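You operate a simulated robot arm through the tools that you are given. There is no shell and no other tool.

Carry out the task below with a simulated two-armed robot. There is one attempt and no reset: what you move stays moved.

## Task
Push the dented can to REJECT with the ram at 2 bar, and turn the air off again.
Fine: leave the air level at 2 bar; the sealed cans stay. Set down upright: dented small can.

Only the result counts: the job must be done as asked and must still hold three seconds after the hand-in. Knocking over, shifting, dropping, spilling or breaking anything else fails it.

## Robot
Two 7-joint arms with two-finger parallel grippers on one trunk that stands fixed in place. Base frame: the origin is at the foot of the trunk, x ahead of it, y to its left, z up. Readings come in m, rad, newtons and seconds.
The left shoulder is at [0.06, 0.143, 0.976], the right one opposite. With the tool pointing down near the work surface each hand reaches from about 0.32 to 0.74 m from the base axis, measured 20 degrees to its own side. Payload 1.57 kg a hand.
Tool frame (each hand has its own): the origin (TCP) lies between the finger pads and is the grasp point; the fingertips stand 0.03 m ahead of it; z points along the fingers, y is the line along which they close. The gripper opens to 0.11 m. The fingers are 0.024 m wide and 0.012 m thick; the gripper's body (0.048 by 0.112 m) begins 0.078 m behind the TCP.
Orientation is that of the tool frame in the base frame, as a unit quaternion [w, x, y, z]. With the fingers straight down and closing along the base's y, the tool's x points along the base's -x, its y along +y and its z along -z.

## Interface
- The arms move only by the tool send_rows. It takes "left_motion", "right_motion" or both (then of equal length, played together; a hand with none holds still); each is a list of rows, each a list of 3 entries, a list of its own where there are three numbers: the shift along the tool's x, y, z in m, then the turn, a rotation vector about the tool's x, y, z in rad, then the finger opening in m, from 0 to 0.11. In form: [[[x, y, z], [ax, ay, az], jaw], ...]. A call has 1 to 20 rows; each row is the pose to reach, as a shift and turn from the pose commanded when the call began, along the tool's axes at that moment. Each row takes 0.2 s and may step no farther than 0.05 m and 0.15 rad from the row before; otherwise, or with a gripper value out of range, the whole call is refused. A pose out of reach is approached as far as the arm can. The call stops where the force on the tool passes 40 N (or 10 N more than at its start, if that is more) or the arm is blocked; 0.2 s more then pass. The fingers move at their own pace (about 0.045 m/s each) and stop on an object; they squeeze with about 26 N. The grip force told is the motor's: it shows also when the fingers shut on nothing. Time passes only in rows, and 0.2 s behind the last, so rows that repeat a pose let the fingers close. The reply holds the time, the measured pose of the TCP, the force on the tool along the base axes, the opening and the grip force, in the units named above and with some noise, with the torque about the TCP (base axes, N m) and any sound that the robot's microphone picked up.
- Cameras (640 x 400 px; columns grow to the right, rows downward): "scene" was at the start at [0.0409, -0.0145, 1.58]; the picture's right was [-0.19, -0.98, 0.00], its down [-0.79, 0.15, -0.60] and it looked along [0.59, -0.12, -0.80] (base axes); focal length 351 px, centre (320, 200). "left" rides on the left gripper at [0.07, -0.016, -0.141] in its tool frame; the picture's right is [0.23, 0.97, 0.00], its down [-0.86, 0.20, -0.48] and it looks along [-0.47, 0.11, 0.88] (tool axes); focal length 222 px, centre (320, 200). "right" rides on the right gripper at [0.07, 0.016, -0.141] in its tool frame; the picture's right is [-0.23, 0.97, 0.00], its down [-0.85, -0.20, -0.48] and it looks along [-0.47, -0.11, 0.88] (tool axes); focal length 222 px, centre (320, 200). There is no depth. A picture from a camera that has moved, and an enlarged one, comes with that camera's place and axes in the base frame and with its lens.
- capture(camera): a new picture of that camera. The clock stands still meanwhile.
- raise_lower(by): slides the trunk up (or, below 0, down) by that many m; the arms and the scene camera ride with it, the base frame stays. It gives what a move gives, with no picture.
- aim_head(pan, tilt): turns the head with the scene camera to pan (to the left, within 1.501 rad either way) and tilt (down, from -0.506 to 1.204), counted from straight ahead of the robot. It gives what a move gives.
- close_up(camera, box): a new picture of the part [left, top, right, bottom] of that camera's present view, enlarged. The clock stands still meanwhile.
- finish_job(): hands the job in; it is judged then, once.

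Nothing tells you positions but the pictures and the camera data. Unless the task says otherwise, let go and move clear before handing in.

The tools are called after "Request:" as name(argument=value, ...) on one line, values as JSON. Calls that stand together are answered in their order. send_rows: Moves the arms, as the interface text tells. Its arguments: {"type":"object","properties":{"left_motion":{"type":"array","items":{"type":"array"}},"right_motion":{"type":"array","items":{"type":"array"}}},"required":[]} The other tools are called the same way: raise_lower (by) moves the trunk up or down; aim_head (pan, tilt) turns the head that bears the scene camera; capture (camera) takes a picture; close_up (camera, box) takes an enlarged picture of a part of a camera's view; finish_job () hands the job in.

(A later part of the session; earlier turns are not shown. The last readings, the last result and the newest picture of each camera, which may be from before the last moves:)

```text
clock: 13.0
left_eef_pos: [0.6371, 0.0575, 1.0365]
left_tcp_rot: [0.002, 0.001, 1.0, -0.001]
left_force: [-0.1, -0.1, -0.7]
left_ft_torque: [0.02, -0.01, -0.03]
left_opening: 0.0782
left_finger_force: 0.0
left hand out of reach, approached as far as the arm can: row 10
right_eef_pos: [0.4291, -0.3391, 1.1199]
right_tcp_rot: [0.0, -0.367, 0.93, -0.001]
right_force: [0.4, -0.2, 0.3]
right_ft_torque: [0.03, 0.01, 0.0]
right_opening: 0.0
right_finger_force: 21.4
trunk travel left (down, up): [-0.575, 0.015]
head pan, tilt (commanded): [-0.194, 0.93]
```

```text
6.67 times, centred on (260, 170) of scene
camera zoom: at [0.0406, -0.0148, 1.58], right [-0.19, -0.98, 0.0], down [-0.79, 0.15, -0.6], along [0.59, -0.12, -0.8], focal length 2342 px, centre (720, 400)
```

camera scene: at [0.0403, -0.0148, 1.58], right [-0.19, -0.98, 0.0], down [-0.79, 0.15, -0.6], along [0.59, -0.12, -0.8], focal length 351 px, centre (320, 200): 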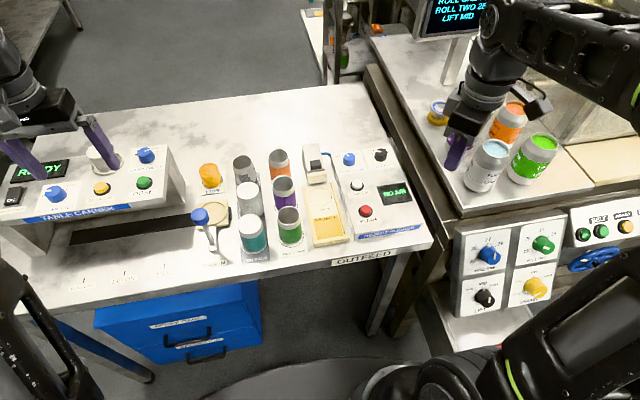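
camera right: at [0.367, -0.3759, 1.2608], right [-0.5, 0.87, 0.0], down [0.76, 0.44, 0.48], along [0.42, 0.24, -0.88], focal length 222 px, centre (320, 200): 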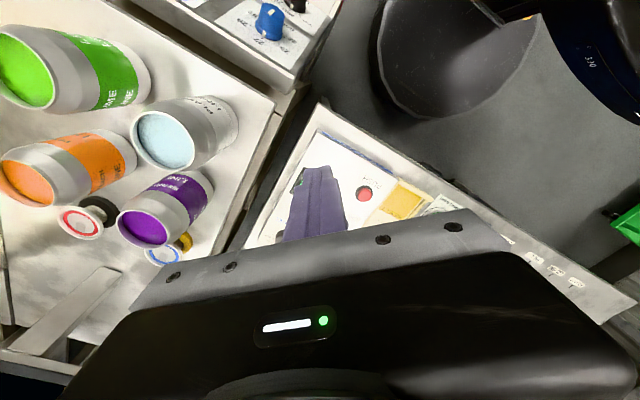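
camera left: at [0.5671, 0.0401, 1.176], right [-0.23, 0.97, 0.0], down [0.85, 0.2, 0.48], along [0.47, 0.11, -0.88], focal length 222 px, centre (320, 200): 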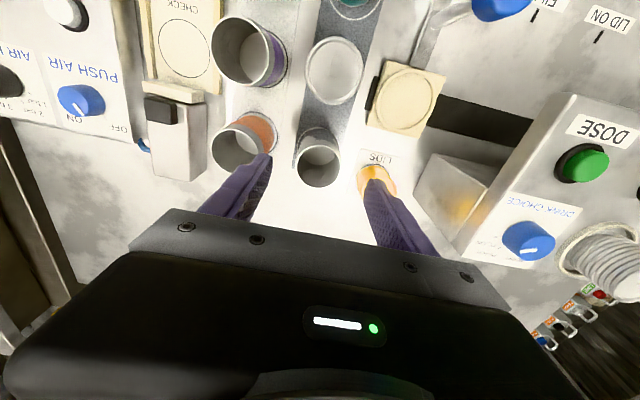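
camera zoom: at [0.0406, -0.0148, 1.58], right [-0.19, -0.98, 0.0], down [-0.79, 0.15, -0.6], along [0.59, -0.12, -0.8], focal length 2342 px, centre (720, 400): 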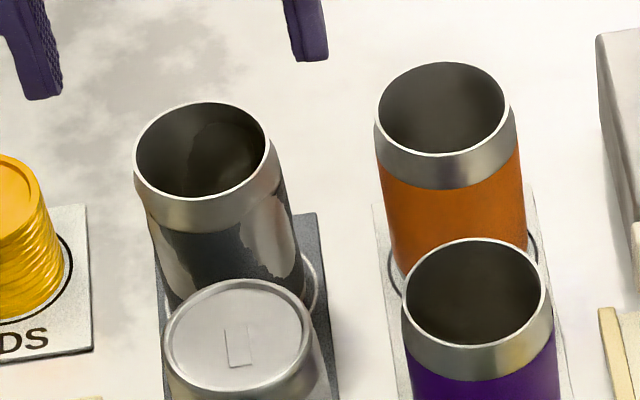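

The dented can centre refines to about (0.649, 0.058). I'll make a small corrective move first to confirm where the commanded pose is.

Request:
send_rows(left_motion=[[[-0.006, 0, 0.02], [0, 0, 0], 0.073], [[-0.012, 0.0005, 0.036], [0, 0, 0], 0.073], [[-0.012, 0.0005, 0.036], [0, 0, 0], 0.073]])

Request:
close_up(camera="left", box=[190, 90, 430, 240])

```text
clock: 13.8
left_eef_pos: [0.6522, 0.0587, 0.9991]
left_tcp_rot: [0.001, 0.0, 1.0, 0.0]
left_force: [0.0, -0.4, 0.1]
left_ft_torque: [0.02, 0.0, 0.0]
left_opening: 0.0732
left_finger_force: 0.0
right_eef_pos: [0.4288, -0.3392, 1.1213]
right_tcp_rot: [0.0, -0.366, 0.931, -0.001]
right_force: [0.4, 0.9, 0.0]
right_ft_torque: [0.0, 0.03, 0.03]
right_opening: 0.0002
right_finger_force: 21.2
trunk travel left (down, up): [-0.575, 0.015]
head pan, tilt (commanded): [-0.194, 0.93]
```

```text
2.67 times, centred on (310, 165) of left
camera zoom: at [0.5797, 0.0412, 1.1402], right [-0.23, 0.97, 0.0], down [0.85, 0.2, 0.48], along [0.47, 0.11, -0.88], focal length 592 px, centre (347, 293)
```

zoom: 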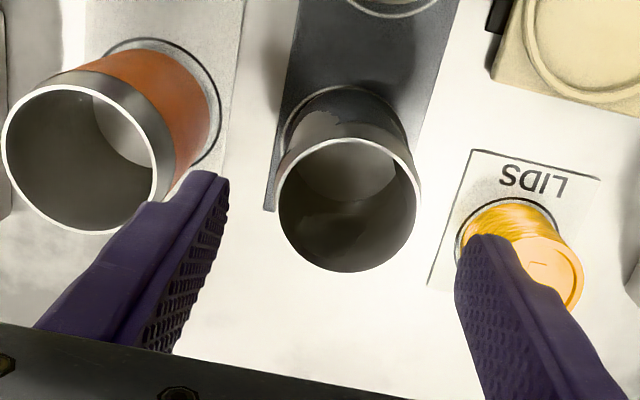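

The can is centred between the fingers in y and x within about 1–3 mm. I'll descend straight down to TCP z≈0.922 without closing yet.

Request:
send_rows(left_motion=[[[0, 0, 0.025], [0, 0, 0], 0.073], [[0, 0, 0.05], [0, 0, 0], 0.073], [[0, 0, 0.07], [0, 0, 0], 0.073], [[0, 0, 0.077], [0, 0, 0], 0.073]])

Request:
capture(camera="left")

Request:
close_up(camera="scene", box=[200, 120, 320, 200])

```text
clock: 14.8
left_eef_pos: [0.6507, 0.0578, 0.9218]
left_tcp_rot: [0.001, 0.0, 1.0, 0.0]
left_force: [-0.2, 0.2, 0.2]
left_ft_torque: [0.0, 0.0, -0.02]
left_opening: 0.0731
left_finger_force: 0.1
right_eef_pos: [0.4299, -0.338, 1.1197]
right_tcp_rot: [0.0, -0.367, 0.93, 0.0]
right_force: [-0.5, -0.3, 0.5]
right_ft_torque: [0.0, -0.02, -0.01]
right_opening: 0.0
right_finger_force: 21.3
trunk travel left (down, up): [-0.575, 0.015]
head pan, tilt (commanded): [-0.194, 0.93]
```

```text
taken
camera left: at [0.5796, 0.041, 1.0627], right [-0.23, 0.97, 0.0], down [0.85, 0.2, 0.48], along [0.47, 0.11, -0.88], focal length 222 px, centre (320, 200)
```

left: 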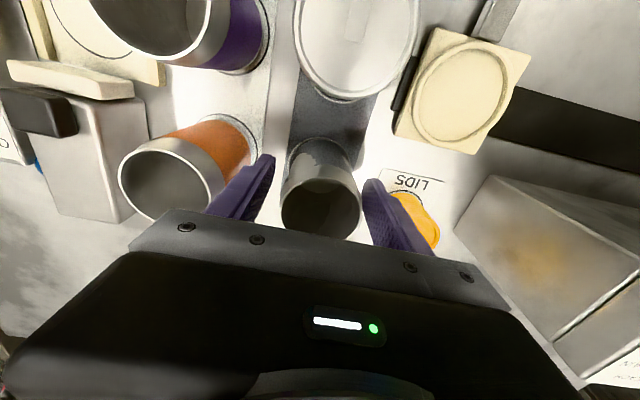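

```text
5.00 times, centred on (260, 160) of scene
camera zoom: at [0.041, -0.0145, 1.58], right [-0.19, -0.98, 0.0], down [-0.79, 0.15, -0.6], along [0.59, -0.12, -0.8], focal length 1756 px, centre (620, 400)
```

zoom: 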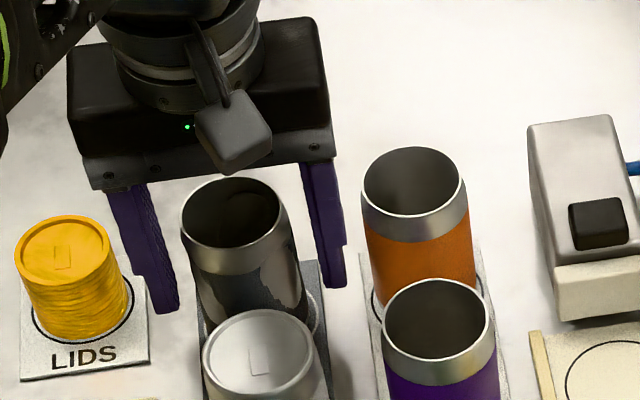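

Both fingers straddle the dented can with clearance to the orange can and the lids. Closing the fingers now, holding the pose.

Request:
send_rows(left_motion=[[[0, 0, 0], [0, 0, 0], 0.06], [[0, 0, 0], [0, 0, 0], 0.045], [[0, 0, 0], [0, 0, 0], 0.03], [[0, 0, 0], [0, 0, 0], 0.03], [[0, 0, 0], [0, 0, 0], 0.03]])

Request:
close_up(camera="scene", box=[200, 120, 320, 200])

```text
clock: 16.0
left_eef_pos: [0.6512, 0.0589, 0.9234]
left_tcp_rot: [0.0, -0.001, 1.0, -0.001]
left_force: [0.1, 0.7, -1.1]
left_ft_torque: [0.0, 0.0, 0.03]
left_opening: 0.0509
left_finger_force: 25.8
right_eef_pos: [0.4297, -0.3395, 1.12]
right_tcp_rot: [-0.001, -0.366, 0.93, 0.0]
right_force: [0.2, -0.2, -0.3]
right_ft_torque: [-0.02, 0.01, -0.01]
right_opening: 0.0002
right_finger_force: 21.6
trunk travel left (down, up): [-0.575, 0.015]
head pan, tilt (commanded): [-0.194, 0.93]
```

```text
5.00 times, centred on (260, 160) of scene
camera zoom: at [0.0411, -0.0145, 1.58], right [-0.19, -0.98, 0.0], down [-0.79, 0.15, -0.6], along [0.59, -0.12, -0.8], focal length 1756 px, centre (620, 400)
```

zoom: 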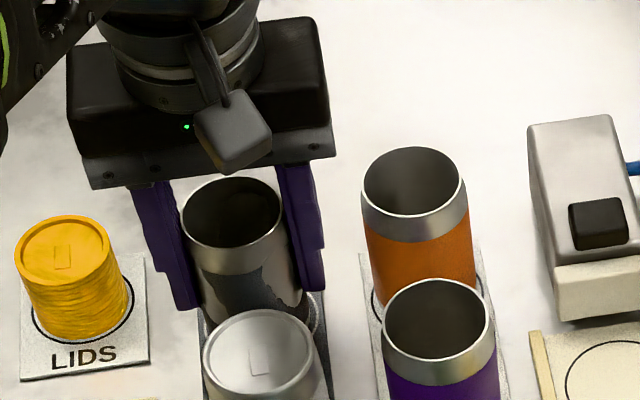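

The grip is firm at 51 mm. I'll lift straight up clear of its neighbours, then back slightly to gain height.

Request:
send_rows(left_motion=[[[0, 0, -0.02], [0, 0, 0], 0.03], [[0, 0, -0.045], [0, 0, 0], 0.03], [[0, 0, -0.07], [0, 0, 0], 0.03], [[0, 0, -0.092], [0, 0, 0], 0.03], [[0.02, 0, -0.107], [0, 0, 0], 0.03], [[0.04, 0, -0.122], [0, 0, 0], 0.03]])

Request:
capture(camera="scene")

Request:
capture(camera="left")

```text
clock: 17.4
left_eef_pos: [0.6104, 0.0582, 1.044]
left_tcp_rot: [0.0, 0.001, 1.0, 0.0]
left_force: [-0.8, -1.0, -0.5]
left_ft_torque: [0.02, -0.02, -0.01]
left_opening: 0.051
left_finger_force: 26.2
right_eef_pos: [0.4304, -0.3391, 1.1196]
right_tcp_rot: [0.001, -0.365, 0.931, -0.001]
right_force: [-0.7, -0.1, -0.2]
right_ft_torque: [-0.02, 0.01, 0.02]
right_opening: 0.0
right_finger_force: 21.5
trunk travel left (down, up): [-0.575, 0.015]
head pan, tilt (commanded): [-0.194, 0.93]
```

```text
taken
camera scene: at [0.0406, -0.0145, 1.58], right [-0.19, -0.98, 0.0], down [-0.79, 0.15, -0.6], along [0.59, -0.12, -0.8], focal length 351 px, centre (320, 200)
```

scene: 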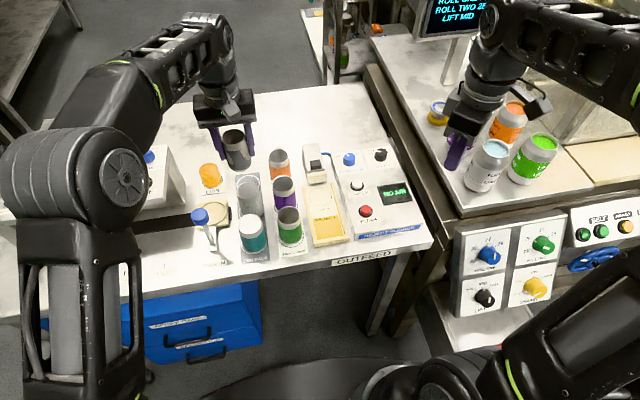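

```text
taken
camera left: at [0.539, 0.0412, 1.1843], right [-0.23, 0.97, 0.0], down [0.85, 0.2, 0.48], along [0.47, 0.11, -0.88], focal length 222 px, centre (320, 200)
```

left: 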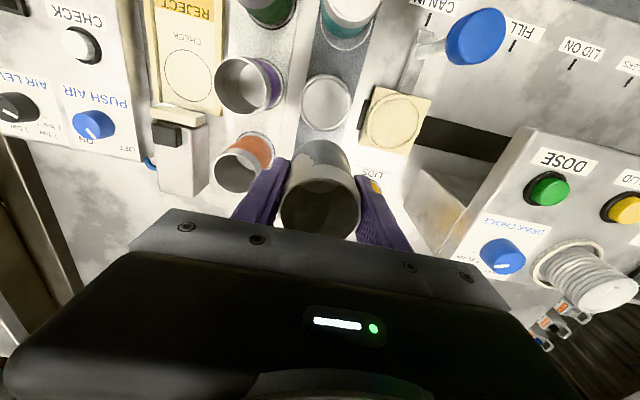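

The can is held upright and clear. Now I'll refine the CHECK circle position from this nearer view.

Request:
close_up(camera="left", box=[130, 0, 250, 130])

Request:
close_up(camera="left", box=[0, 0, 210, 190])

Request:
close_up(camera="scene", box=[295, 140, 355, 250])

```text
3.08 times, centred on (190, 65) of left
camera zoom: at [0.539, 0.0412, 1.1843], right [-0.23, 0.97, 0.0], down [0.85, 0.2, 0.48], along [0.47, 0.11, -0.88], focal length 684 px, centre (720, 615)
```

zoom: 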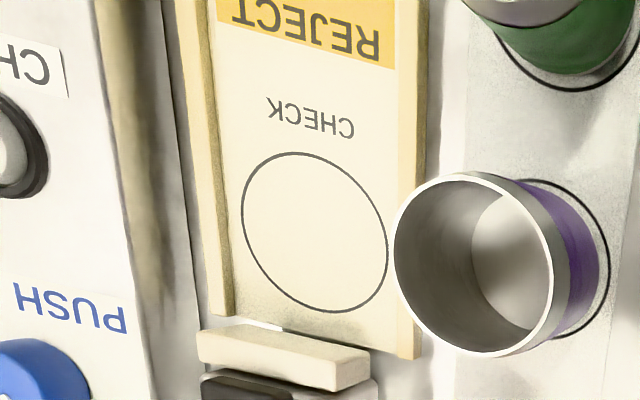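

```text
2.11 times, centred on (105, 95) of left
camera zoom: at [0.539, 0.0412, 1.1843], right [-0.23, 0.97, 0.0], down [0.85, 0.2, 0.48], along [0.47, 0.11, -0.88], focal length 468 px, centre (773, 421)
```

zoom: 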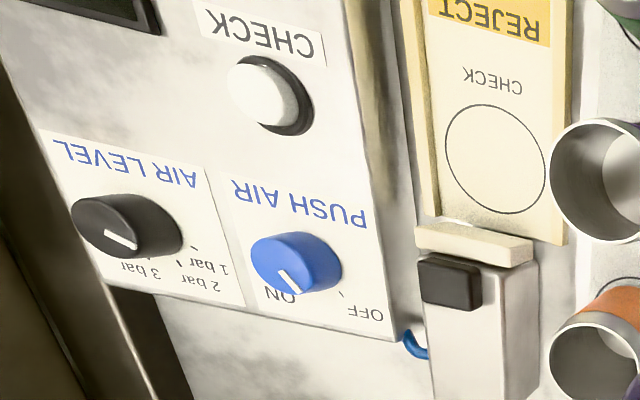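

```text
3.64 times, centred on (325, 195) of scene
camera zoom: at [0.0406, -0.0145, 1.58], right [-0.19, -0.98, 0.0], down [-0.79, 0.15, -0.6], along [0.59, -0.12, -0.8], focal length 1277 px, centre (302, 218)
```

zoom: 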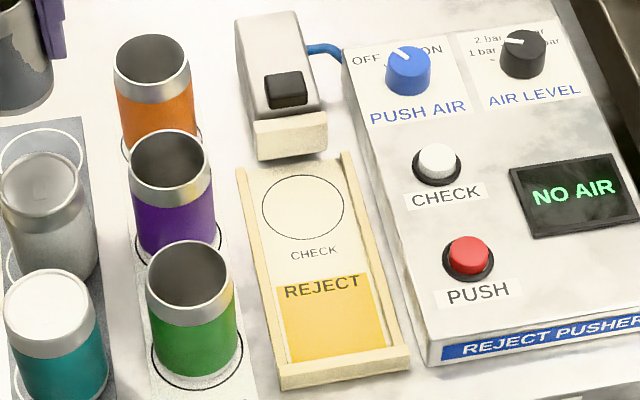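

CHECK circle centre comes out at (0.5747, -0.1198), floor z≈0.864. I'll carry the can over at height, about 4 cm above the small cans' tops.

Request:
send_rows(left_motion=[[[0.008, -0.036, 0], [0, 0, 0], 0.03], [[0.015, -0.072, 0], [0, 0, 0], 0.03], [[0.022, -0.108, 0], [0, 0, 0], 0.03], [[0.029, -0.144, 0], [0, 0, 0], 0.03], [[0.0345, -0.1775, 0], [0, 0, 0], 0.03], [[0.0345, -0.1775, 0], [0, 0, 0], 0.03]])

Request:
capture(camera="left")

Request:
close_up(camera="scene", box=[260, 80, 420, 260])

```text
clock: 18.8
left_eef_pos: [0.5806, -0.0862, 1.0453]
left_tcp_rot: [0.003, 0.0, 1.0, -0.001]
left_force: [-0.7, -1.2, -0.9]
left_ft_torque: [0.02, -0.02, -0.02]
left_opening: 0.0512
left_finger_force: 25.8
left hand out of reach, approached as far as the arm can: row 4, 5, 6
right_eef_pos: [0.429, -0.3395, 1.1197]
right_tcp_rot: [0.0, -0.367, 0.93, 0.0]
right_force: [0.7, -0.4, -0.7]
right_ft_torque: [0.0, 0.0, 0.03]
right_opening: 0.0
right_finger_force: 21.3
trunk travel left (down, up): [-0.575, 0.015]
head pan, tilt (commanded): [-0.194, 0.93]
```

```text
taken
camera left: at [0.5094, -0.1029, 1.1848], right [-0.23, 0.97, -0.01], down [0.85, 0.2, 0.48], along [0.47, 0.11, -0.88], focal length 222 px, centre (320, 200)
```

left: 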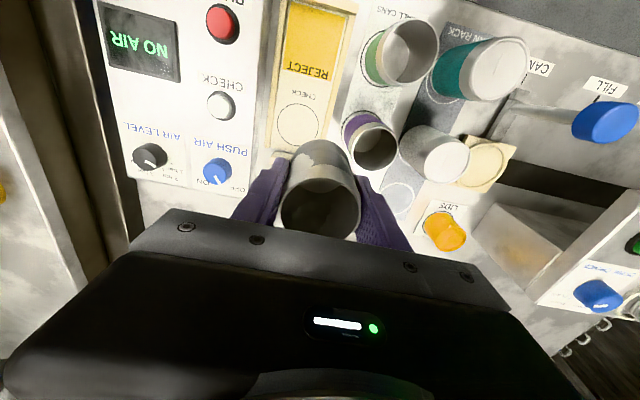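

```text
2.22 times, centred on (340, 170) of scene
camera zoom: at [0.041, -0.0148, 1.58], right [-0.19, -0.98, 0.0], down [-0.79, 0.15, -0.6], along [0.59, -0.12, -0.8], focal length 780 px, centre (276, 267)
```

zoom: 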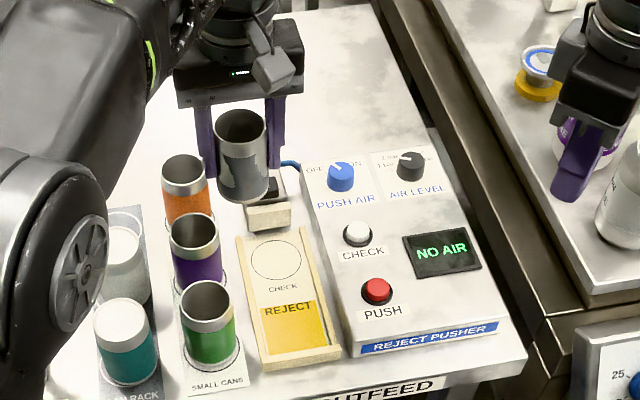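

The left hand hit its reach limit at this height, at y≈-0.087. The can has already passed the purple can, so I'll drop to about z=1.01 while finishing the move to the circle.

Request:
send_rows(left_motion=[[[0.001, -0.004, 0.012], [0, 0, 0], 0.03], [[0.002, -0.014, 0.022], [0, 0, 0], 0.03], [[0.0035, -0.024, 0.03], [0, 0, 0], 0.03], [[0.0044, -0.033, 0.036], [0, 0, 0], 0.03], [[0.0044, -0.033, 0.036], [0, 0, 0], 0.03]])

Request:
capture(camera="left")

Request:
close_up(camera="scene", box=[260, 100, 420, 260])

```text
clock: 20.0
left_eef_pos: [0.5778, -0.1187, 1.0077]
left_tcp_rot: [0.001, 0.001, 1.0, 0.0]
left_force: [0.8, -0.3, 0.8]
left_ft_torque: [-0.01, -0.02, 0.0]
left_opening: 0.0509
left_finger_force: 25.9
right_eef_pos: [0.4289, -0.3385, 1.1207]
right_tcp_rot: [0.0, -0.366, 0.931, -0.001]
right_force: [0.7, 0.4, -0.3]
right_ft_torque: [-0.02, -0.01, 0.0]
right_opening: 0.0
right_finger_force: 21.5
trunk travel left (down, up): [-0.575, 0.015]
head pan, tilt (commanded): [-0.194, 0.93]
```

```text
taken
camera left: at [0.5069, -0.1352, 1.1493], right [-0.23, 0.97, 0.0], down [0.85, 0.2, 0.48], along [0.47, 0.11, -0.88], focal length 222 px, centre (320, 200)
```

left: 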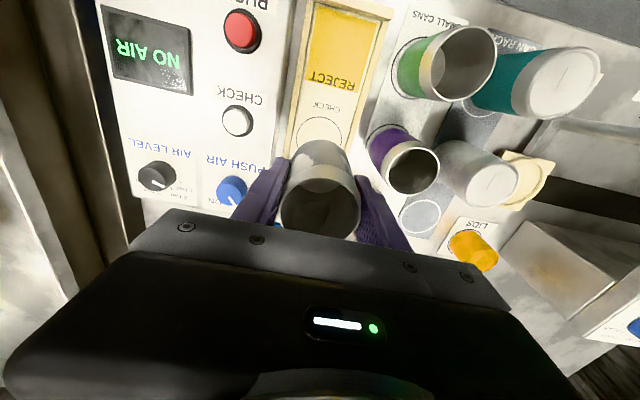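

```text
2.50 times, centred on (340, 180) of scene
camera zoom: at [0.041, -0.0144, 1.58], right [-0.19, -0.98, 0.0], down [-0.79, 0.15, -0.6], along [0.59, -0.12, -0.8], focal length 878 px, centre (270, 250)
```

zoom: 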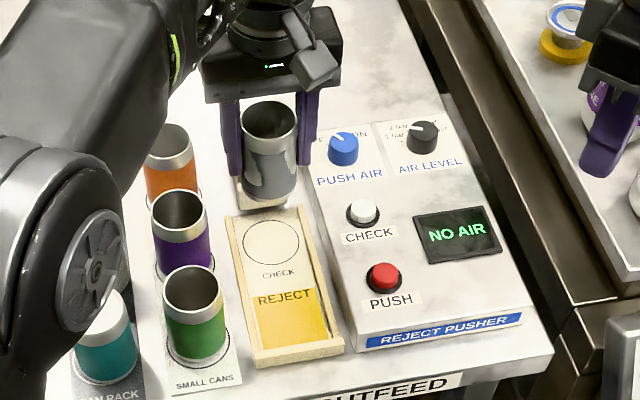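

The can is above the CHECK circle, upright. Lowering with a 2 mm x correction to just above the tray floor.

Request:
send_rows(left_motion=[[[0.001, -0.0005, 0.022], [0, 0, 0], 0.03], [[0.002, -0.0005, 0.044], [0, 0, 0], 0.03], [[0.002, -0.0005, 0.062], [0, 0, 0], 0.03], [[0.002, -0.0005, 0.075], [0, 0, 0], 0.03], [[0.002, -0.0005, 0.075], [0, 0, 0], 0.03]])

Request:
capture(camera="left")

Request:
close_up(camera="scene", box=[280, 130, 380, 240])

```text
clock: 21.2
left_eef_pos: [0.5759, -0.1188, 0.9331]
left_tcp_rot: [-0.001, -0.001, 1.0, -0.001]
left_force: [-0.2, 0.7, 0.7]
left_ft_torque: [0.01, 0.0, -0.01]
left_opening: 0.0509
left_finger_force: 26.3
right_eef_pos: [0.4306, -0.3378, 1.1207]
right_tcp_rot: [0.0, -0.367, 0.93, 0.0]
right_force: [-0.6, -0.2, -0.5]
right_ft_torque: [-0.03, 0.0, -0.02]
right_opening: 0.0
right_finger_force: 21.6
trunk travel left (down, up): [-0.575, 0.015]
head pan, tilt (commanded): [-0.194, 0.93]
```

```text
taken
camera left: at [0.5049, -0.1357, 1.0737], right [-0.23, 0.97, 0.0], down [0.85, 0.2, 0.48], along [0.47, 0.11, -0.88], focal length 222 px, centre (320, 200)
```

left: 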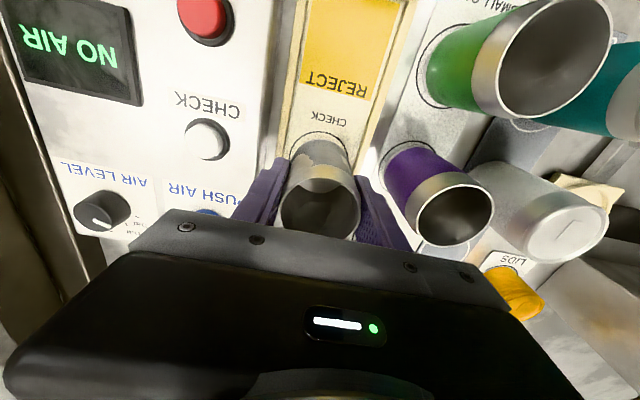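

```text
3.64 times, centred on (330, 185) of scene
camera zoom: at [0.041, -0.0146, 1.58], right [-0.19, -0.98, 0.0], down [-0.79, 0.15, -0.6], along [0.59, -0.12, -0.8], focal length 1277 px, centre (284, 254)
```

zoom: 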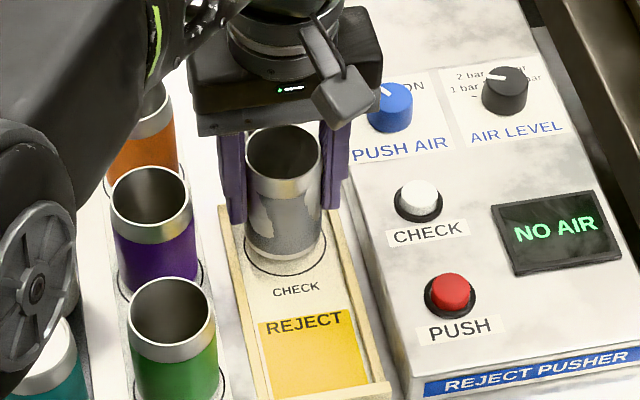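

The can is directly above the circle with about a centimetre to go. Easing down in small steps and watching the force.

Request:
send_rows(left_motion=[[[0, 0, 0.002], [0, 0, 0], 0.03], [[0, 0, 0.004], [0, 0, 0], 0.03], [[0, 0, 0.006], [0, 0, 0], 0.03]])

Request:
close_up(camera="left", box=[250, 90, 390, 230])

Request:
close_up(camera="scene", box=[290, 150, 370, 230])

```text
clock: 22.0
left_eef_pos: [0.5756, -0.1182, 0.9278]
left_tcp_rot: [0.002, 0.0, 1.0, 0.001]
left_force: [-0.3, 0.3, 0.7]
left_ft_torque: [0.0, 0.0, -0.02]
left_opening: 0.0509
left_finger_force: 25.8
right_eef_pos: [0.4289, -0.338, 1.1203]
right_tcp_rot: [0.0, -0.367, 0.93, 0.0]
right_force: [-0.1, -0.2, -0.3]
right_ft_torque: [0.01, -0.03, 0.01]
right_opening: 0.0
right_finger_force: 21.5
trunk travel left (down, up): [-0.575, 0.015]
head pan, tilt (commanded): [-0.194, 0.93]
```

```text
2.86 times, centred on (320, 160) of left
camera zoom: at [0.5047, -0.1355, 1.0681], right [-0.23, 0.97, 0.0], down [0.85, 0.2, 0.48], along [0.47, 0.11, -0.88], focal length 635 px, centre (320, 314)
```

zoom: 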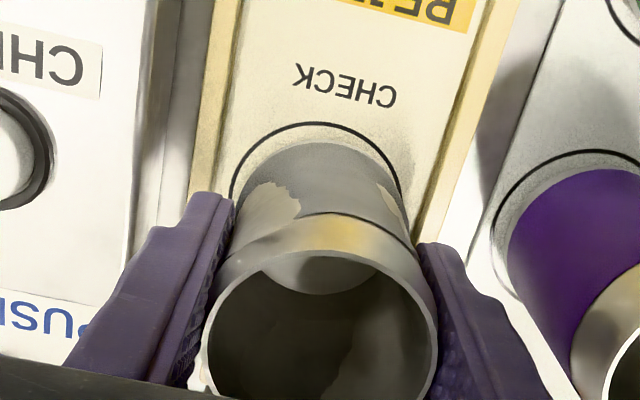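

```text
5.00 times, centred on (330, 190) of scene
camera zoom: at [0.0411, -0.0146, 1.58], right [-0.19, -0.98, 0.0], down [-0.79, 0.15, -0.6], along [0.59, -0.12, -0.8], focal length 1756 px, centre (270, 250)
```

zoom: 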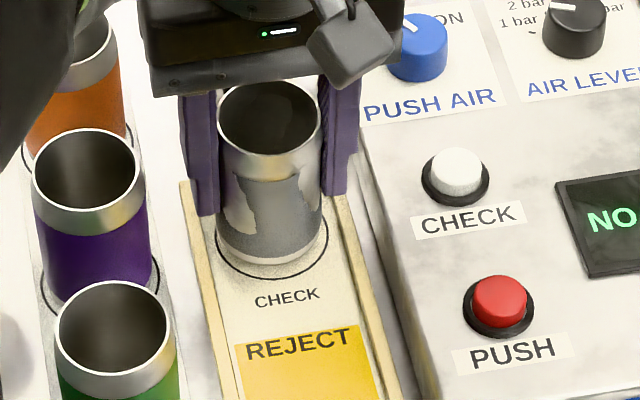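

Nearly down; the can is about 1.5 mm toward +y of the circle, so I'll trim that while easing down further.

Request:
send_rows(left_motion=[[[0, -0.0015, 0.001], [0, 0, 0], 0.03], [[0, -0.0015, 0.003], [0, 0, 0], 0.03], [[0, -0.0015, 0.003], [0, 0, 0], 0.03]])

Request:
close_up(camera="scene", box=[290, 150, 370, 230])

```text
clock: 22.8
left_eef_pos: [0.576, -0.1196, 0.9242]
left_tcp_rot: [0.0, 0.0, 1.0, -0.001]
left_force: [0.4, -0.9, -0.3]
left_ft_torque: [0.01, 0.01, -0.02]
left_opening: 0.051
left_finger_force: 25.8
right_eef_pos: [0.4288, -0.3385, 1.1201]
right_tcp_rot: [-0.001, -0.366, 0.931, 0.0]
right_force: [0.2, -0.3, 0.7]
right_ft_torque: [0.0, -0.03, -0.01]
right_opening: 0.0
right_finger_force: 21.1
trunk travel left (down, up): [-0.575, 0.015]
head pan, tilt (commanded): [-0.194, 0.93]
```

```text
5.00 times, centred on (330, 190) of scene
camera zoom: at [0.0411, -0.0146, 1.58], right [-0.19, -0.98, 0.0], down [-0.79, 0.15, -0.6], along [0.59, -0.12, -0.8], focal length 1756 px, centre (270, 250)
```

zoom: 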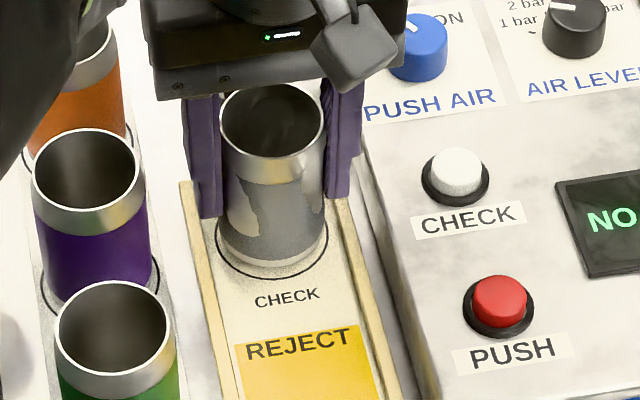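

No contact yet; continuing down 2 mm at a time.

Request:
send_rows(left_motion=[[[0, 0, 0.001], [0, 0, 0], 0.03], [[0, 0, 0.002], [0, 0, 0], 0.03], [[0, 0, 0.002], [0, 0, 0], 0.03]])

Request:
close_up(camera="left", box=[250, 90, 390, 230])

```text
clock: 23.6
left_eef_pos: [0.5758, -0.1209, 0.9233]
left_tcp_rot: [0.001, -0.001, 1.0, 0.0]
left_force: [-0.8, 0.9, 2.5]
left_ft_torque: [0.03, 0.0, 0.02]
left_opening: 0.051
left_finger_force: 25.9
right_eef_pos: [0.4301, -0.3386, 1.1204]
right_tcp_rot: [0.0, -0.367, 0.93, 0.0]
right_force: [0.0, -0.4, 0.9]
right_ft_torque: [0.02, -0.02, 0.0]
right_opening: 0.0
right_finger_force: 21.4
trunk travel left (down, up): [-0.575, 0.015]
head pan, tilt (commanded): [-0.194, 0.93]
```

```text
2.86 times, centred on (320, 160) of left
camera zoom: at [0.5048, -0.137, 1.0636], right [-0.23, 0.97, 0.0], down [0.85, 0.2, 0.48], along [0.47, 0.11, -0.88], focal length 635 px, centre (320, 314)
```

zoom: 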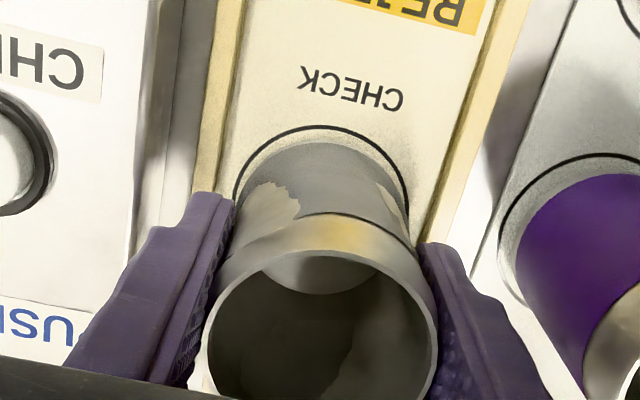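

A 2.5 N upward force suggests contact with the tray floor. One more millimetre to confirm before releasing.

Request:
send_rows(left_motion=[[[0, 0, 0.001], [0, 0, 0], 0.03], [[0, 0, 0.001], [0, 0, 0], 0.03]])

Request:
close_up(camera="scene", box=[290, 150, 370, 230])

```text
clock: 24.2
left_eef_pos: [0.5762, -0.1203, 0.9224]
left_tcp_rot: [0.002, 0.0, 1.0, 0.0]
left_force: [0.6, 0.3, 8.9]
left_ft_torque: [0.07, -0.02, 0.02]
left_opening: 0.0509
left_finger_force: 26.3
right_eef_pos: [0.4288, -0.3377, 1.121]
right_tcp_rot: [0.0, -0.367, 0.93, -0.001]
right_force: [0.2, 0.3, 0.3]
right_ft_torque: [0.01, 0.0, 0.0]
right_opening: 0.0
right_finger_force: 21.3
trunk travel left (down, up): [-0.575, 0.015]
head pan, tilt (commanded): [-0.194, 0.93]
```

```text
5.00 times, centred on (330, 190) of scene
camera zoom: at [0.0402, -0.0143, 1.5801], right [-0.19, -0.98, 0.0], down [-0.79, 0.15, -0.6], along [0.59, -0.12, -0.8], focal length 1756 px, centre (270, 250)
```

zoom: 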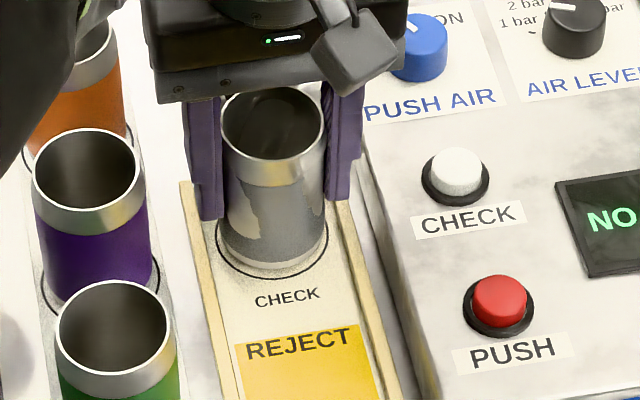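

The can is seated (8.9 N). I'll relieve the pressure, open just enough to clear it without touching the panel, and lift straight off.

Request:
send_rows(left_motion=[[[0, 0, -0.001], [0, 0, 0], 0.03], [[0, 0, -0.001], [0, 0, 0], 0.056], [[0, 0, -0.001], [0, 0, 0], 0.064], [[0, 0, -0.001], [0, 0, 0], 0.064], [[0, 0, -0.001], [0, 0, 0], 0.064]])

Request:
close_up(camera="scene", box=[290, 150, 370, 230])

Request:
close_up(camera="left", box=[220, 90, 420, 240])

```text
clock: 25.4
left_eef_pos: [0.5764, -0.1201, 0.9228]
left_tcp_rot: [0.001, 0.0, 1.0, 0.0]
left_force: [0.2, 0.6, -0.2]
left_ft_torque: [-0.01, -0.02, 0.0]
left_opening: 0.064
left_finger_force: 0.1
right_eef_pos: [0.4293, -0.3394, 1.1199]
right_tcp_rot: [0.0, -0.366, 0.931, 0.0]
right_force: [-0.2, -0.3, -0.3]
right_ft_torque: [0.01, -0.03, -0.01]
right_opening: 0.0
right_finger_force: 21.5
trunk travel left (down, up): [-0.575, 0.015]
head pan, tilt (commanded): [-0.194, 0.93]
```

```text
5.00 times, centred on (330, 190) of scene
camera zoom: at [0.0411, -0.0146, 1.58], right [-0.19, -0.98, 0.0], down [-0.79, 0.15, -0.6], along [0.59, -0.12, -0.8], focal length 1756 px, centre (270, 250)
```

zoom: 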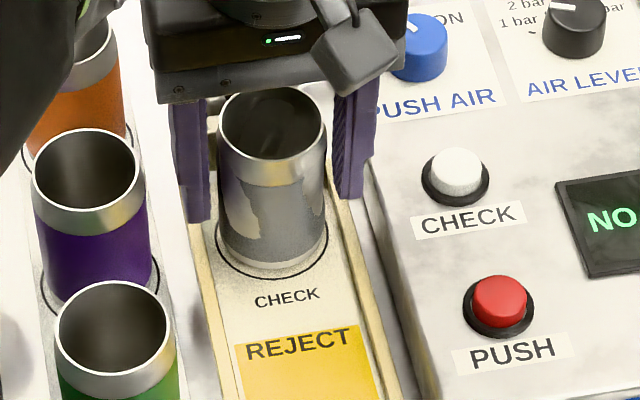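

```text
2.67 times, centred on (320, 165) of left
camera zoom: at [0.5048, -0.1373, 1.0633], right [-0.23, 0.97, 0.0], down [0.85, 0.2, 0.48], along [0.47, 0.11, -0.88], focal length 592 px, centre (320, 293)
```

zoom: 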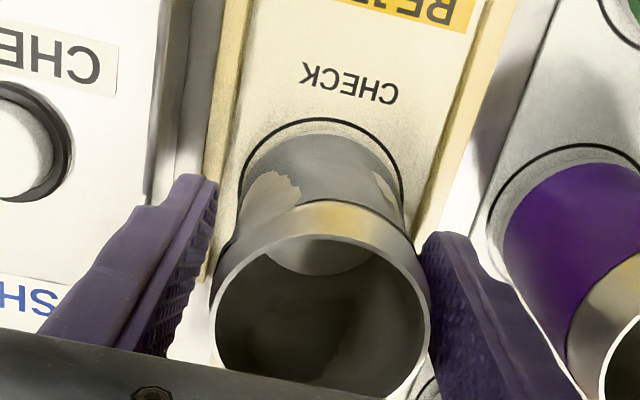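

The can stands free on the circle. Retracting the left arm: straight up first, then back and out to the left.

Request:
send_rows(left_motion=[[[0, 0, -0.03], [0, 0, 0], 0.064], [[0, 0, -0.06], [0, 0, 0], 0.064], [[0, 0, -0.085], [0, 0, 0], 0.064], [[0.03, 0, -0.1], [0, 0, 0], 0.064], [[0.06, 0.01, -0.125], [0, 0, 0], 0.064], [[0.09, 0.04, -0.15], [0, 0, 0], 0.064], [[0.11, 0.075, -0.175], [0, 0, 0], 0.064], [[0.13, 0.11, -0.195], [0, 0, 0], 0.064], [[0.15, 0.15, -0.205], [0, 0, 0], 0.064], [[0.15, 0.195, -0.215], [0, 0, 0], 0.064], [[0.15, 0.24, -0.225], [0, 0, 0], 0.064], [[0.15, 0.285, -0.225], [0, 0, 0], 0.064]])

Request:
capture(camera="scene")

Request:
close_up(camera="scene", box=[290, 130, 430, 250])

```text
clock: 28.0
left_eef_pos: [0.4248, 0.1656, 1.1474]
left_tcp_rot: [0.0, 0.0, 1.0, -0.001]
left_force: [-0.4, -0.6, -0.1]
left_ft_torque: [0.0, 0.03, -0.03]
left_opening: 0.064
left_finger_force: 0.1
right_eef_pos: [0.4295, -0.3379, 1.1189]
right_tcp_rot: [0.001, -0.367, 0.93, 0.0]
right_force: [0.1, 0.7, 0.2]
right_ft_torque: [-0.02, -0.03, 0.02]
right_opening: 0.0001
right_finger_force: 21.1
trunk travel left (down, up): [-0.575, 0.015]
head pan, tilt (commanded): [-0.194, 0.93]
```

```text
taken
camera scene: at [0.0409, -0.0135, 1.58], right [-0.19, -0.98, 0.0], down [-0.79, 0.15, -0.6], along [0.59, -0.12, -0.8], focal length 351 px, centre (320, 200)
```

scene: 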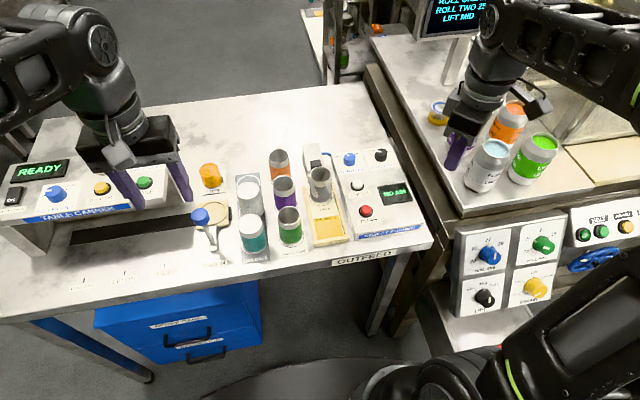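

```text
3.33 times, centred on (360, 190) of scene
camera zoom: at [0.0409, -0.0135, 1.58], right [-0.19, -0.98, 0.0], down [-0.79, 0.15, -0.6], along [0.59, -0.12, -0.8], focal length 1171 px, centre (187, 233)
```

zoom: 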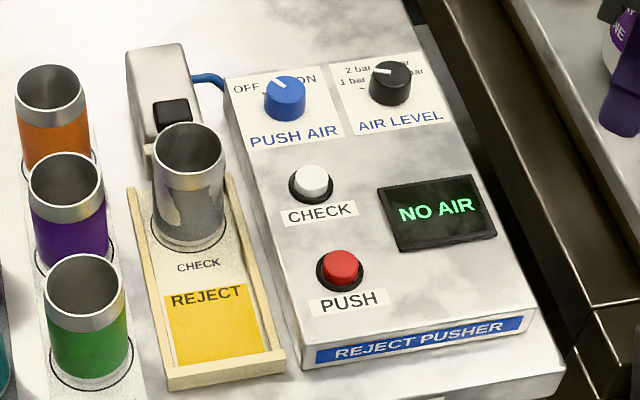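

The dented can is on CHECK and everything else is undisturbed. Now I'll bring the right hand toward the AIR LEVEL knob, which I place at about (0.649, -0.297) with its top at z≈0.917.

Request:
send_rows(right_motion=[[[-0.0294, -0.0156, 0.018], [0, 0, 0], 0.02], [[-0.0589, -0.0312, 0.036], [0, 0, 0], 0.04], [[-0.0883, -0.0469, 0.054], [0, 0, 0], 0.06], [[-0.1178, -0.0625, 0.072], [0, 0, 0], 0.06], [[-0.1472, -0.0781, 0.09], [0, 0, 0], 0.06]])

Request:
capture(camera="right")

Request:
close_up(camera="right", box=[200, 80, 440, 240])

Request:
close_up(camera="scene", box=[290, 80, 460, 250])

```text
clock: 29.2
left_eef_pos: [0.4254, 0.166, 1.1483]
left_tcp_rot: [0.0, 0.0, 1.0, 0.001]
left_force: [-0.7, 0.3, -1.1]
left_ft_torque: [0.01, 0.05, 0.01]
left_opening: 0.0638
left_finger_force: 0.0
right_eef_pos: [0.5921, -0.2953, 1.0289]
right_tcp_rot: [0.0, -0.366, 0.931, 0.0]
right_force: [-0.1, -0.1, -0.3]
right_ft_torque: [0.01, 0.02, 0.02]
right_opening: 0.0601
right_finger_force: 0.1
trunk travel left (down, up): [-0.575, 0.015]
head pan, tilt (commanded): [-0.194, 0.93]
```

```text
taken
camera right: at [0.5303, -0.3334, 1.1698], right [-0.5, 0.87, 0.0], down [0.76, 0.44, 0.48], along [0.42, 0.24, -0.88], focal length 222 px, centre (320, 200)
```

right: 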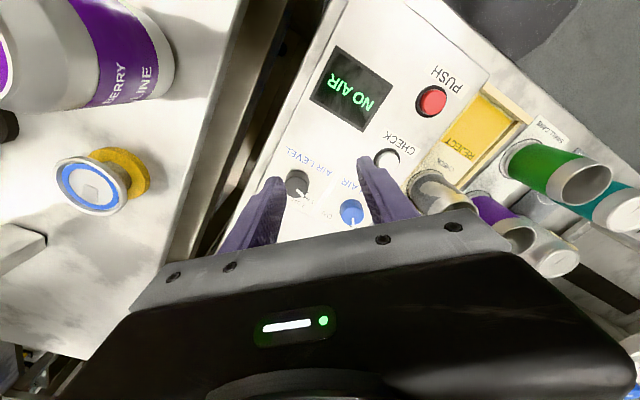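

```text
2.50 times, centred on (320, 160) of right
camera zoom: at [0.5303, -0.3334, 1.1698], right [-0.5, 0.87, 0.0], down [0.76, 0.44, 0.48], along [0.42, 0.24, -0.88], focal length 555 px, centre (320, 300)
```

zoom: 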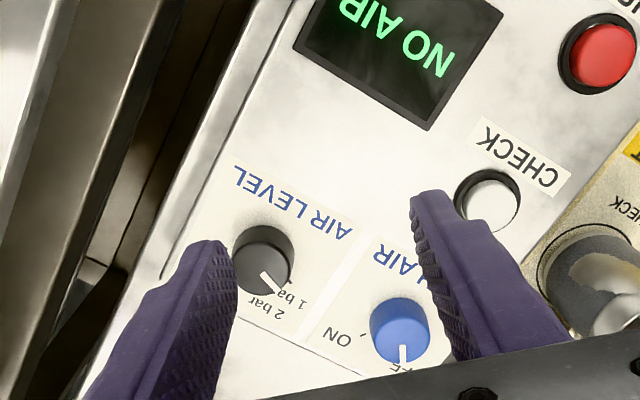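

```text
2.35 times, centred on (375, 165) of scene
camera zoom: at [0.0425, -0.0143, 1.58], right [-0.19, -0.98, 0.0], down [-0.79, 0.15, -0.6], along [0.59, -0.12, -0.8], focal length 826 px, centre (191, 282)
```

zoom: 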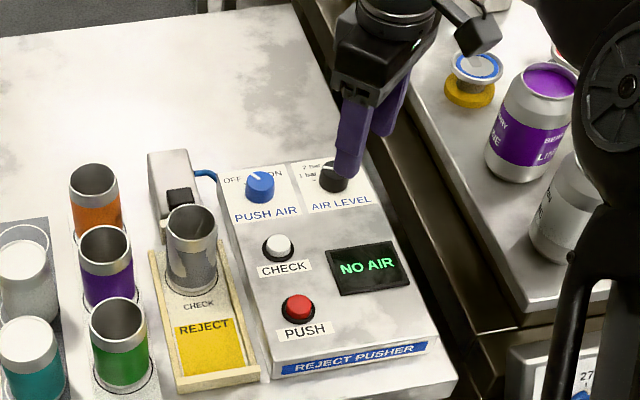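

I can see the knob and its pointer at 1 bar. I'll zoom further to fix its exact centre before descending.

Request:
close_up(camera="right", box=[270, 150, 370, 240])

Request:
close_up(camera="right", box=[340, 60, 480, 190])

```text
4.44 times, centred on (320, 195) of right
camera zoom: at [0.5303, -0.3334, 1.1698], right [-0.5, 0.87, 0.0], down [0.76, 0.44, 0.48], along [0.42, 0.24, -0.88], focal length 987 px, centre (320, 222)
```

zoom: 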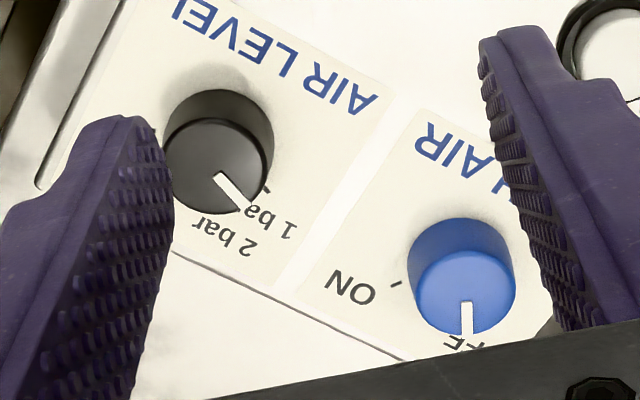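

```text
3.08 times, centred on (410, 125) of right
camera zoom: at [0.5303, -0.3334, 1.1698], right [-0.5, 0.87, 0.0], down [0.76, 0.44, 0.48], along [0.42, 0.24, -0.88], focal length 684 px, centre (43, 431)
```

zoom: 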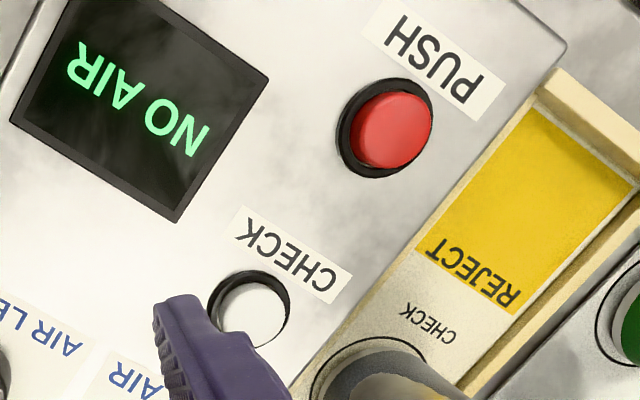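

Refined: AIR LEVEL knob at (0.650, -0.299), PUSH AIR at (0.650, -0.214), about 30 mm in diameter. The ticks imply 0.8 rad from 1 to 2 bar and about 1.2 rad from OFF to ON. Moving to hover right above AIR LEVEL.

Request:
send_rows(right_motion=[[[-0.014, -0.0135, 0.018], [0, 0, 0], 0.055], [[-0.028, -0.027, 0.038], [0, 0, 0], 0.05], [[-0.041, -0.0404, 0.062], [0, 0, 0], 0.05], [[-0.041, -0.0404, 0.062], [0, 0, 0], 0.05]])

Request:
capture(camera="right")

Request:
close_up(camera="right", box=[240, 140, 400, 250])

Request:
close_up(camera="scene", box=[320, 100, 440, 200])

```text
clock: 30.2
left_eef_pos: [0.4248, 0.1665, 1.1481]
left_tcp_rot: [0.001, 0.0, 1.0, 0.0]
left_force: [-0.1, 1.0, -0.3]
left_ft_torque: [0.02, -0.04, 0.0]
left_opening: 0.0641
left_finger_force: 0.0
right_eef_pos: [0.6478, -0.2982, 0.9676]
right_tcp_rot: [0.0, -0.366, 0.931, 0.0]
right_force: [0.0, -0.2, -0.1]
right_ft_torque: [0.04, 0.0, -0.01]
right_opening: 0.0498
right_finger_force: 0.1
trunk travel left (down, up): [-0.575, 0.015]
head pan, tilt (commanded): [-0.194, 0.93]
```

```text
taken
camera right: at [0.5859, -0.3348, 1.109], right [-0.5, 0.87, 0.0], down [0.76, 0.44, 0.48], along [0.42, 0.24, -0.88], focal length 222 px, centre (320, 200)
```

right: 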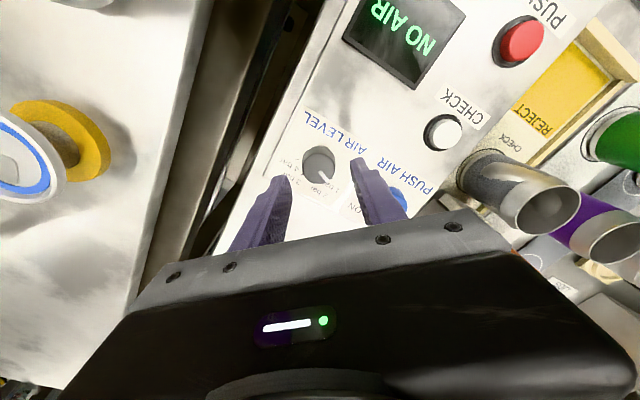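

```text
3.64 times, centred on (320, 195) of right
camera zoom: at [0.5859, -0.3348, 1.109], right [-0.5, 0.87, 0.0], down [0.76, 0.44, 0.48], along [0.42, 0.24, -0.88], focal length 808 px, centre (320, 218)
```

zoom: 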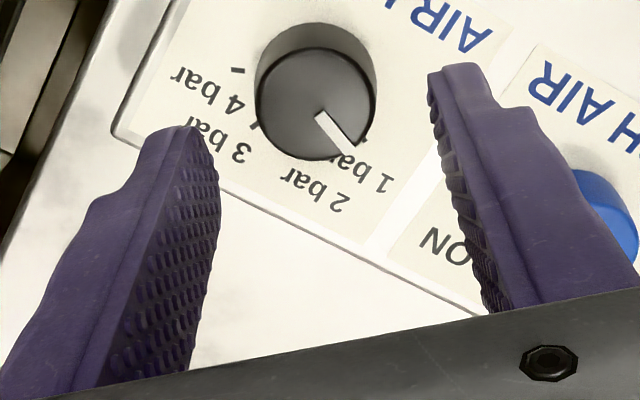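

```text
4.00 times, centred on (380, 150) of scene
camera zoom: at [0.0402, -0.0143, 1.58], right [-0.19, -0.98, 0.0], down [-0.79, 0.15, -0.6], along [0.59, -0.12, -0.8], focal length 1405 px, centre (80, 400)
```

zoom: 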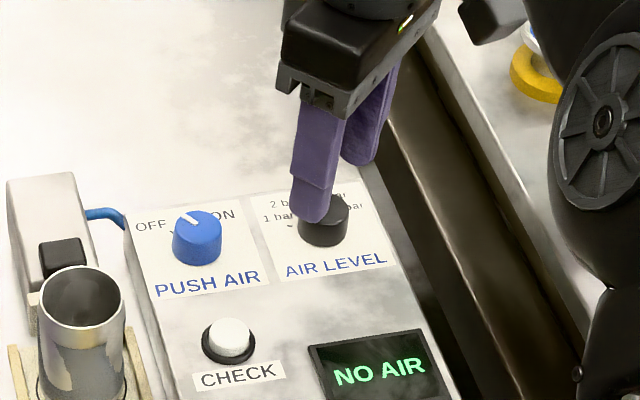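

The knob is within 2 mm of the tool axis. Descending around it with the fingers open 50 mm, tips ending about 5 mm above the panel.

Request:
send_rows(right_motion=[[[-0.0006, -0.0018, 0.012], [0, 0, 0], 0.05], [[-0.0006, -0.0018, 0.024], [0, 0, 0], 0.05], [[-0.0006, -0.0018, 0.034], [0, 0, 0], 0.05], [[-0.0006, -0.0018, 0.034], [0, 0, 0], 0.05]])

Request:
capture(camera="right")

Request:
close_up(camera="scene", box=[340, 110, 430, 180])

```text
clock: 31.2
left_eef_pos: [0.4243, 0.1657, 1.1476]
left_tcp_rot: [0.001, 0.0, 1.0, -0.001]
left_force: [0.2, 0.2, -0.4]
left_ft_torque: [0.0, -0.01, 0.0]
left_opening: 0.064
left_finger_force: 0.0
right_eef_pos: [0.6504, -0.2968, 0.9336]
right_tcp_rot: [0.0, -0.366, 0.931, 0.0]
right_force: [-0.7, -0.3, 0.4]
right_ft_torque: [0.02, -0.02, 0.01]
right_opening: 0.0501
right_finger_force: 0.0
trunk travel left (down, up): [-0.575, 0.015]
head pan, tilt (commanded): [-0.194, 0.93]
```

```text
taken
camera right: at [0.5878, -0.3351, 1.0749], right [-0.5, 0.87, 0.0], down [0.76, 0.44, 0.48], along [0.42, 0.24, -0.88], focal length 222 px, centre (320, 200)
```

right: 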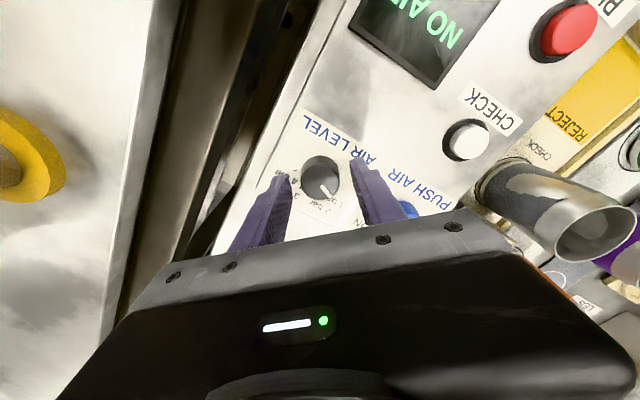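

```text
5.71 times, centred on (385, 145) of scene
camera zoom: at [0.041, -0.0144, 1.58], right [-0.19, -0.98, 0.0], down [-0.79, 0.15, -0.6], along [0.59, -0.12, -0.8], focal length 2007 px, centre (-51, 514)
```

zoom: 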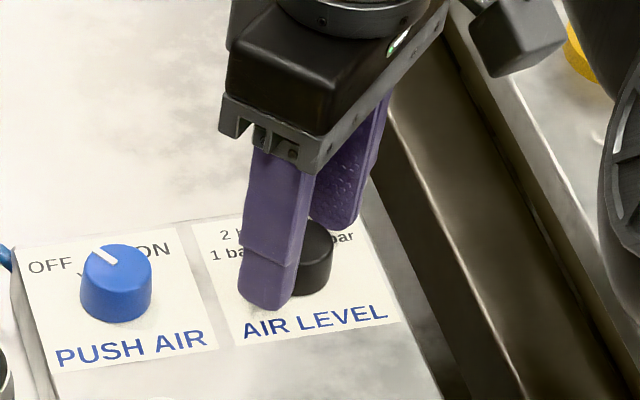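

Fingers straddle the AIR LEVEL knob. Closing on it.

Request:
send_rows(right_motion=[[[0, 0, 0], [0, 0, 0], 0.035], [[0, 0, 0], [0, 0, 0], 0.02], [[0, 0, 0], [0, 0, 0], 0.02], [[0, 0, 0], [0, 0, 0], 0.02]])

Request:
close_up(camera="right", box=[240, 120, 420, 250])

```text
clock: 32.2
left_eef_pos: [0.4242, 0.1674, 1.1486]
left_tcp_rot: [0.001, 0.0, 1.0, 0.0]
left_force: [0.0, -0.4, 0.1]
left_ft_torque: [-0.01, -0.01, 0.02]
left_opening: 0.0638
left_finger_force: 0.0
right_eef_pos: [0.6496, -0.2994, 0.9344]
right_tcp_rot: [0.0, -0.367, 0.93, 0.0]
right_force: [-0.1, 0.3, -2.1]
right_ft_torque: [0.02, 0.01, -0.02]
right_opening: 0.0317
right_finger_force: 38.9
trunk travel left (down, up): [-0.575, 0.015]
head pan, tilt (commanded): [-0.194, 0.93]
```

```text
3.08 times, centred on (330, 185) of right
camera zoom: at [0.5879, -0.3351, 1.075], right [-0.5, 0.87, 0.0], down [0.76, 0.44, 0.48], along [0.42, 0.24, -0.88], focal length 684 px, centre (289, 246)
```

zoom: 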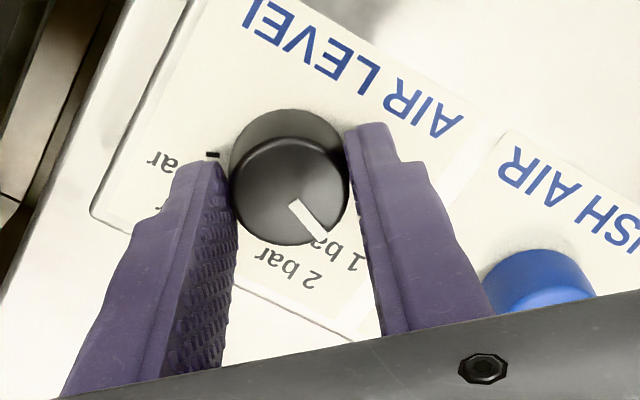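

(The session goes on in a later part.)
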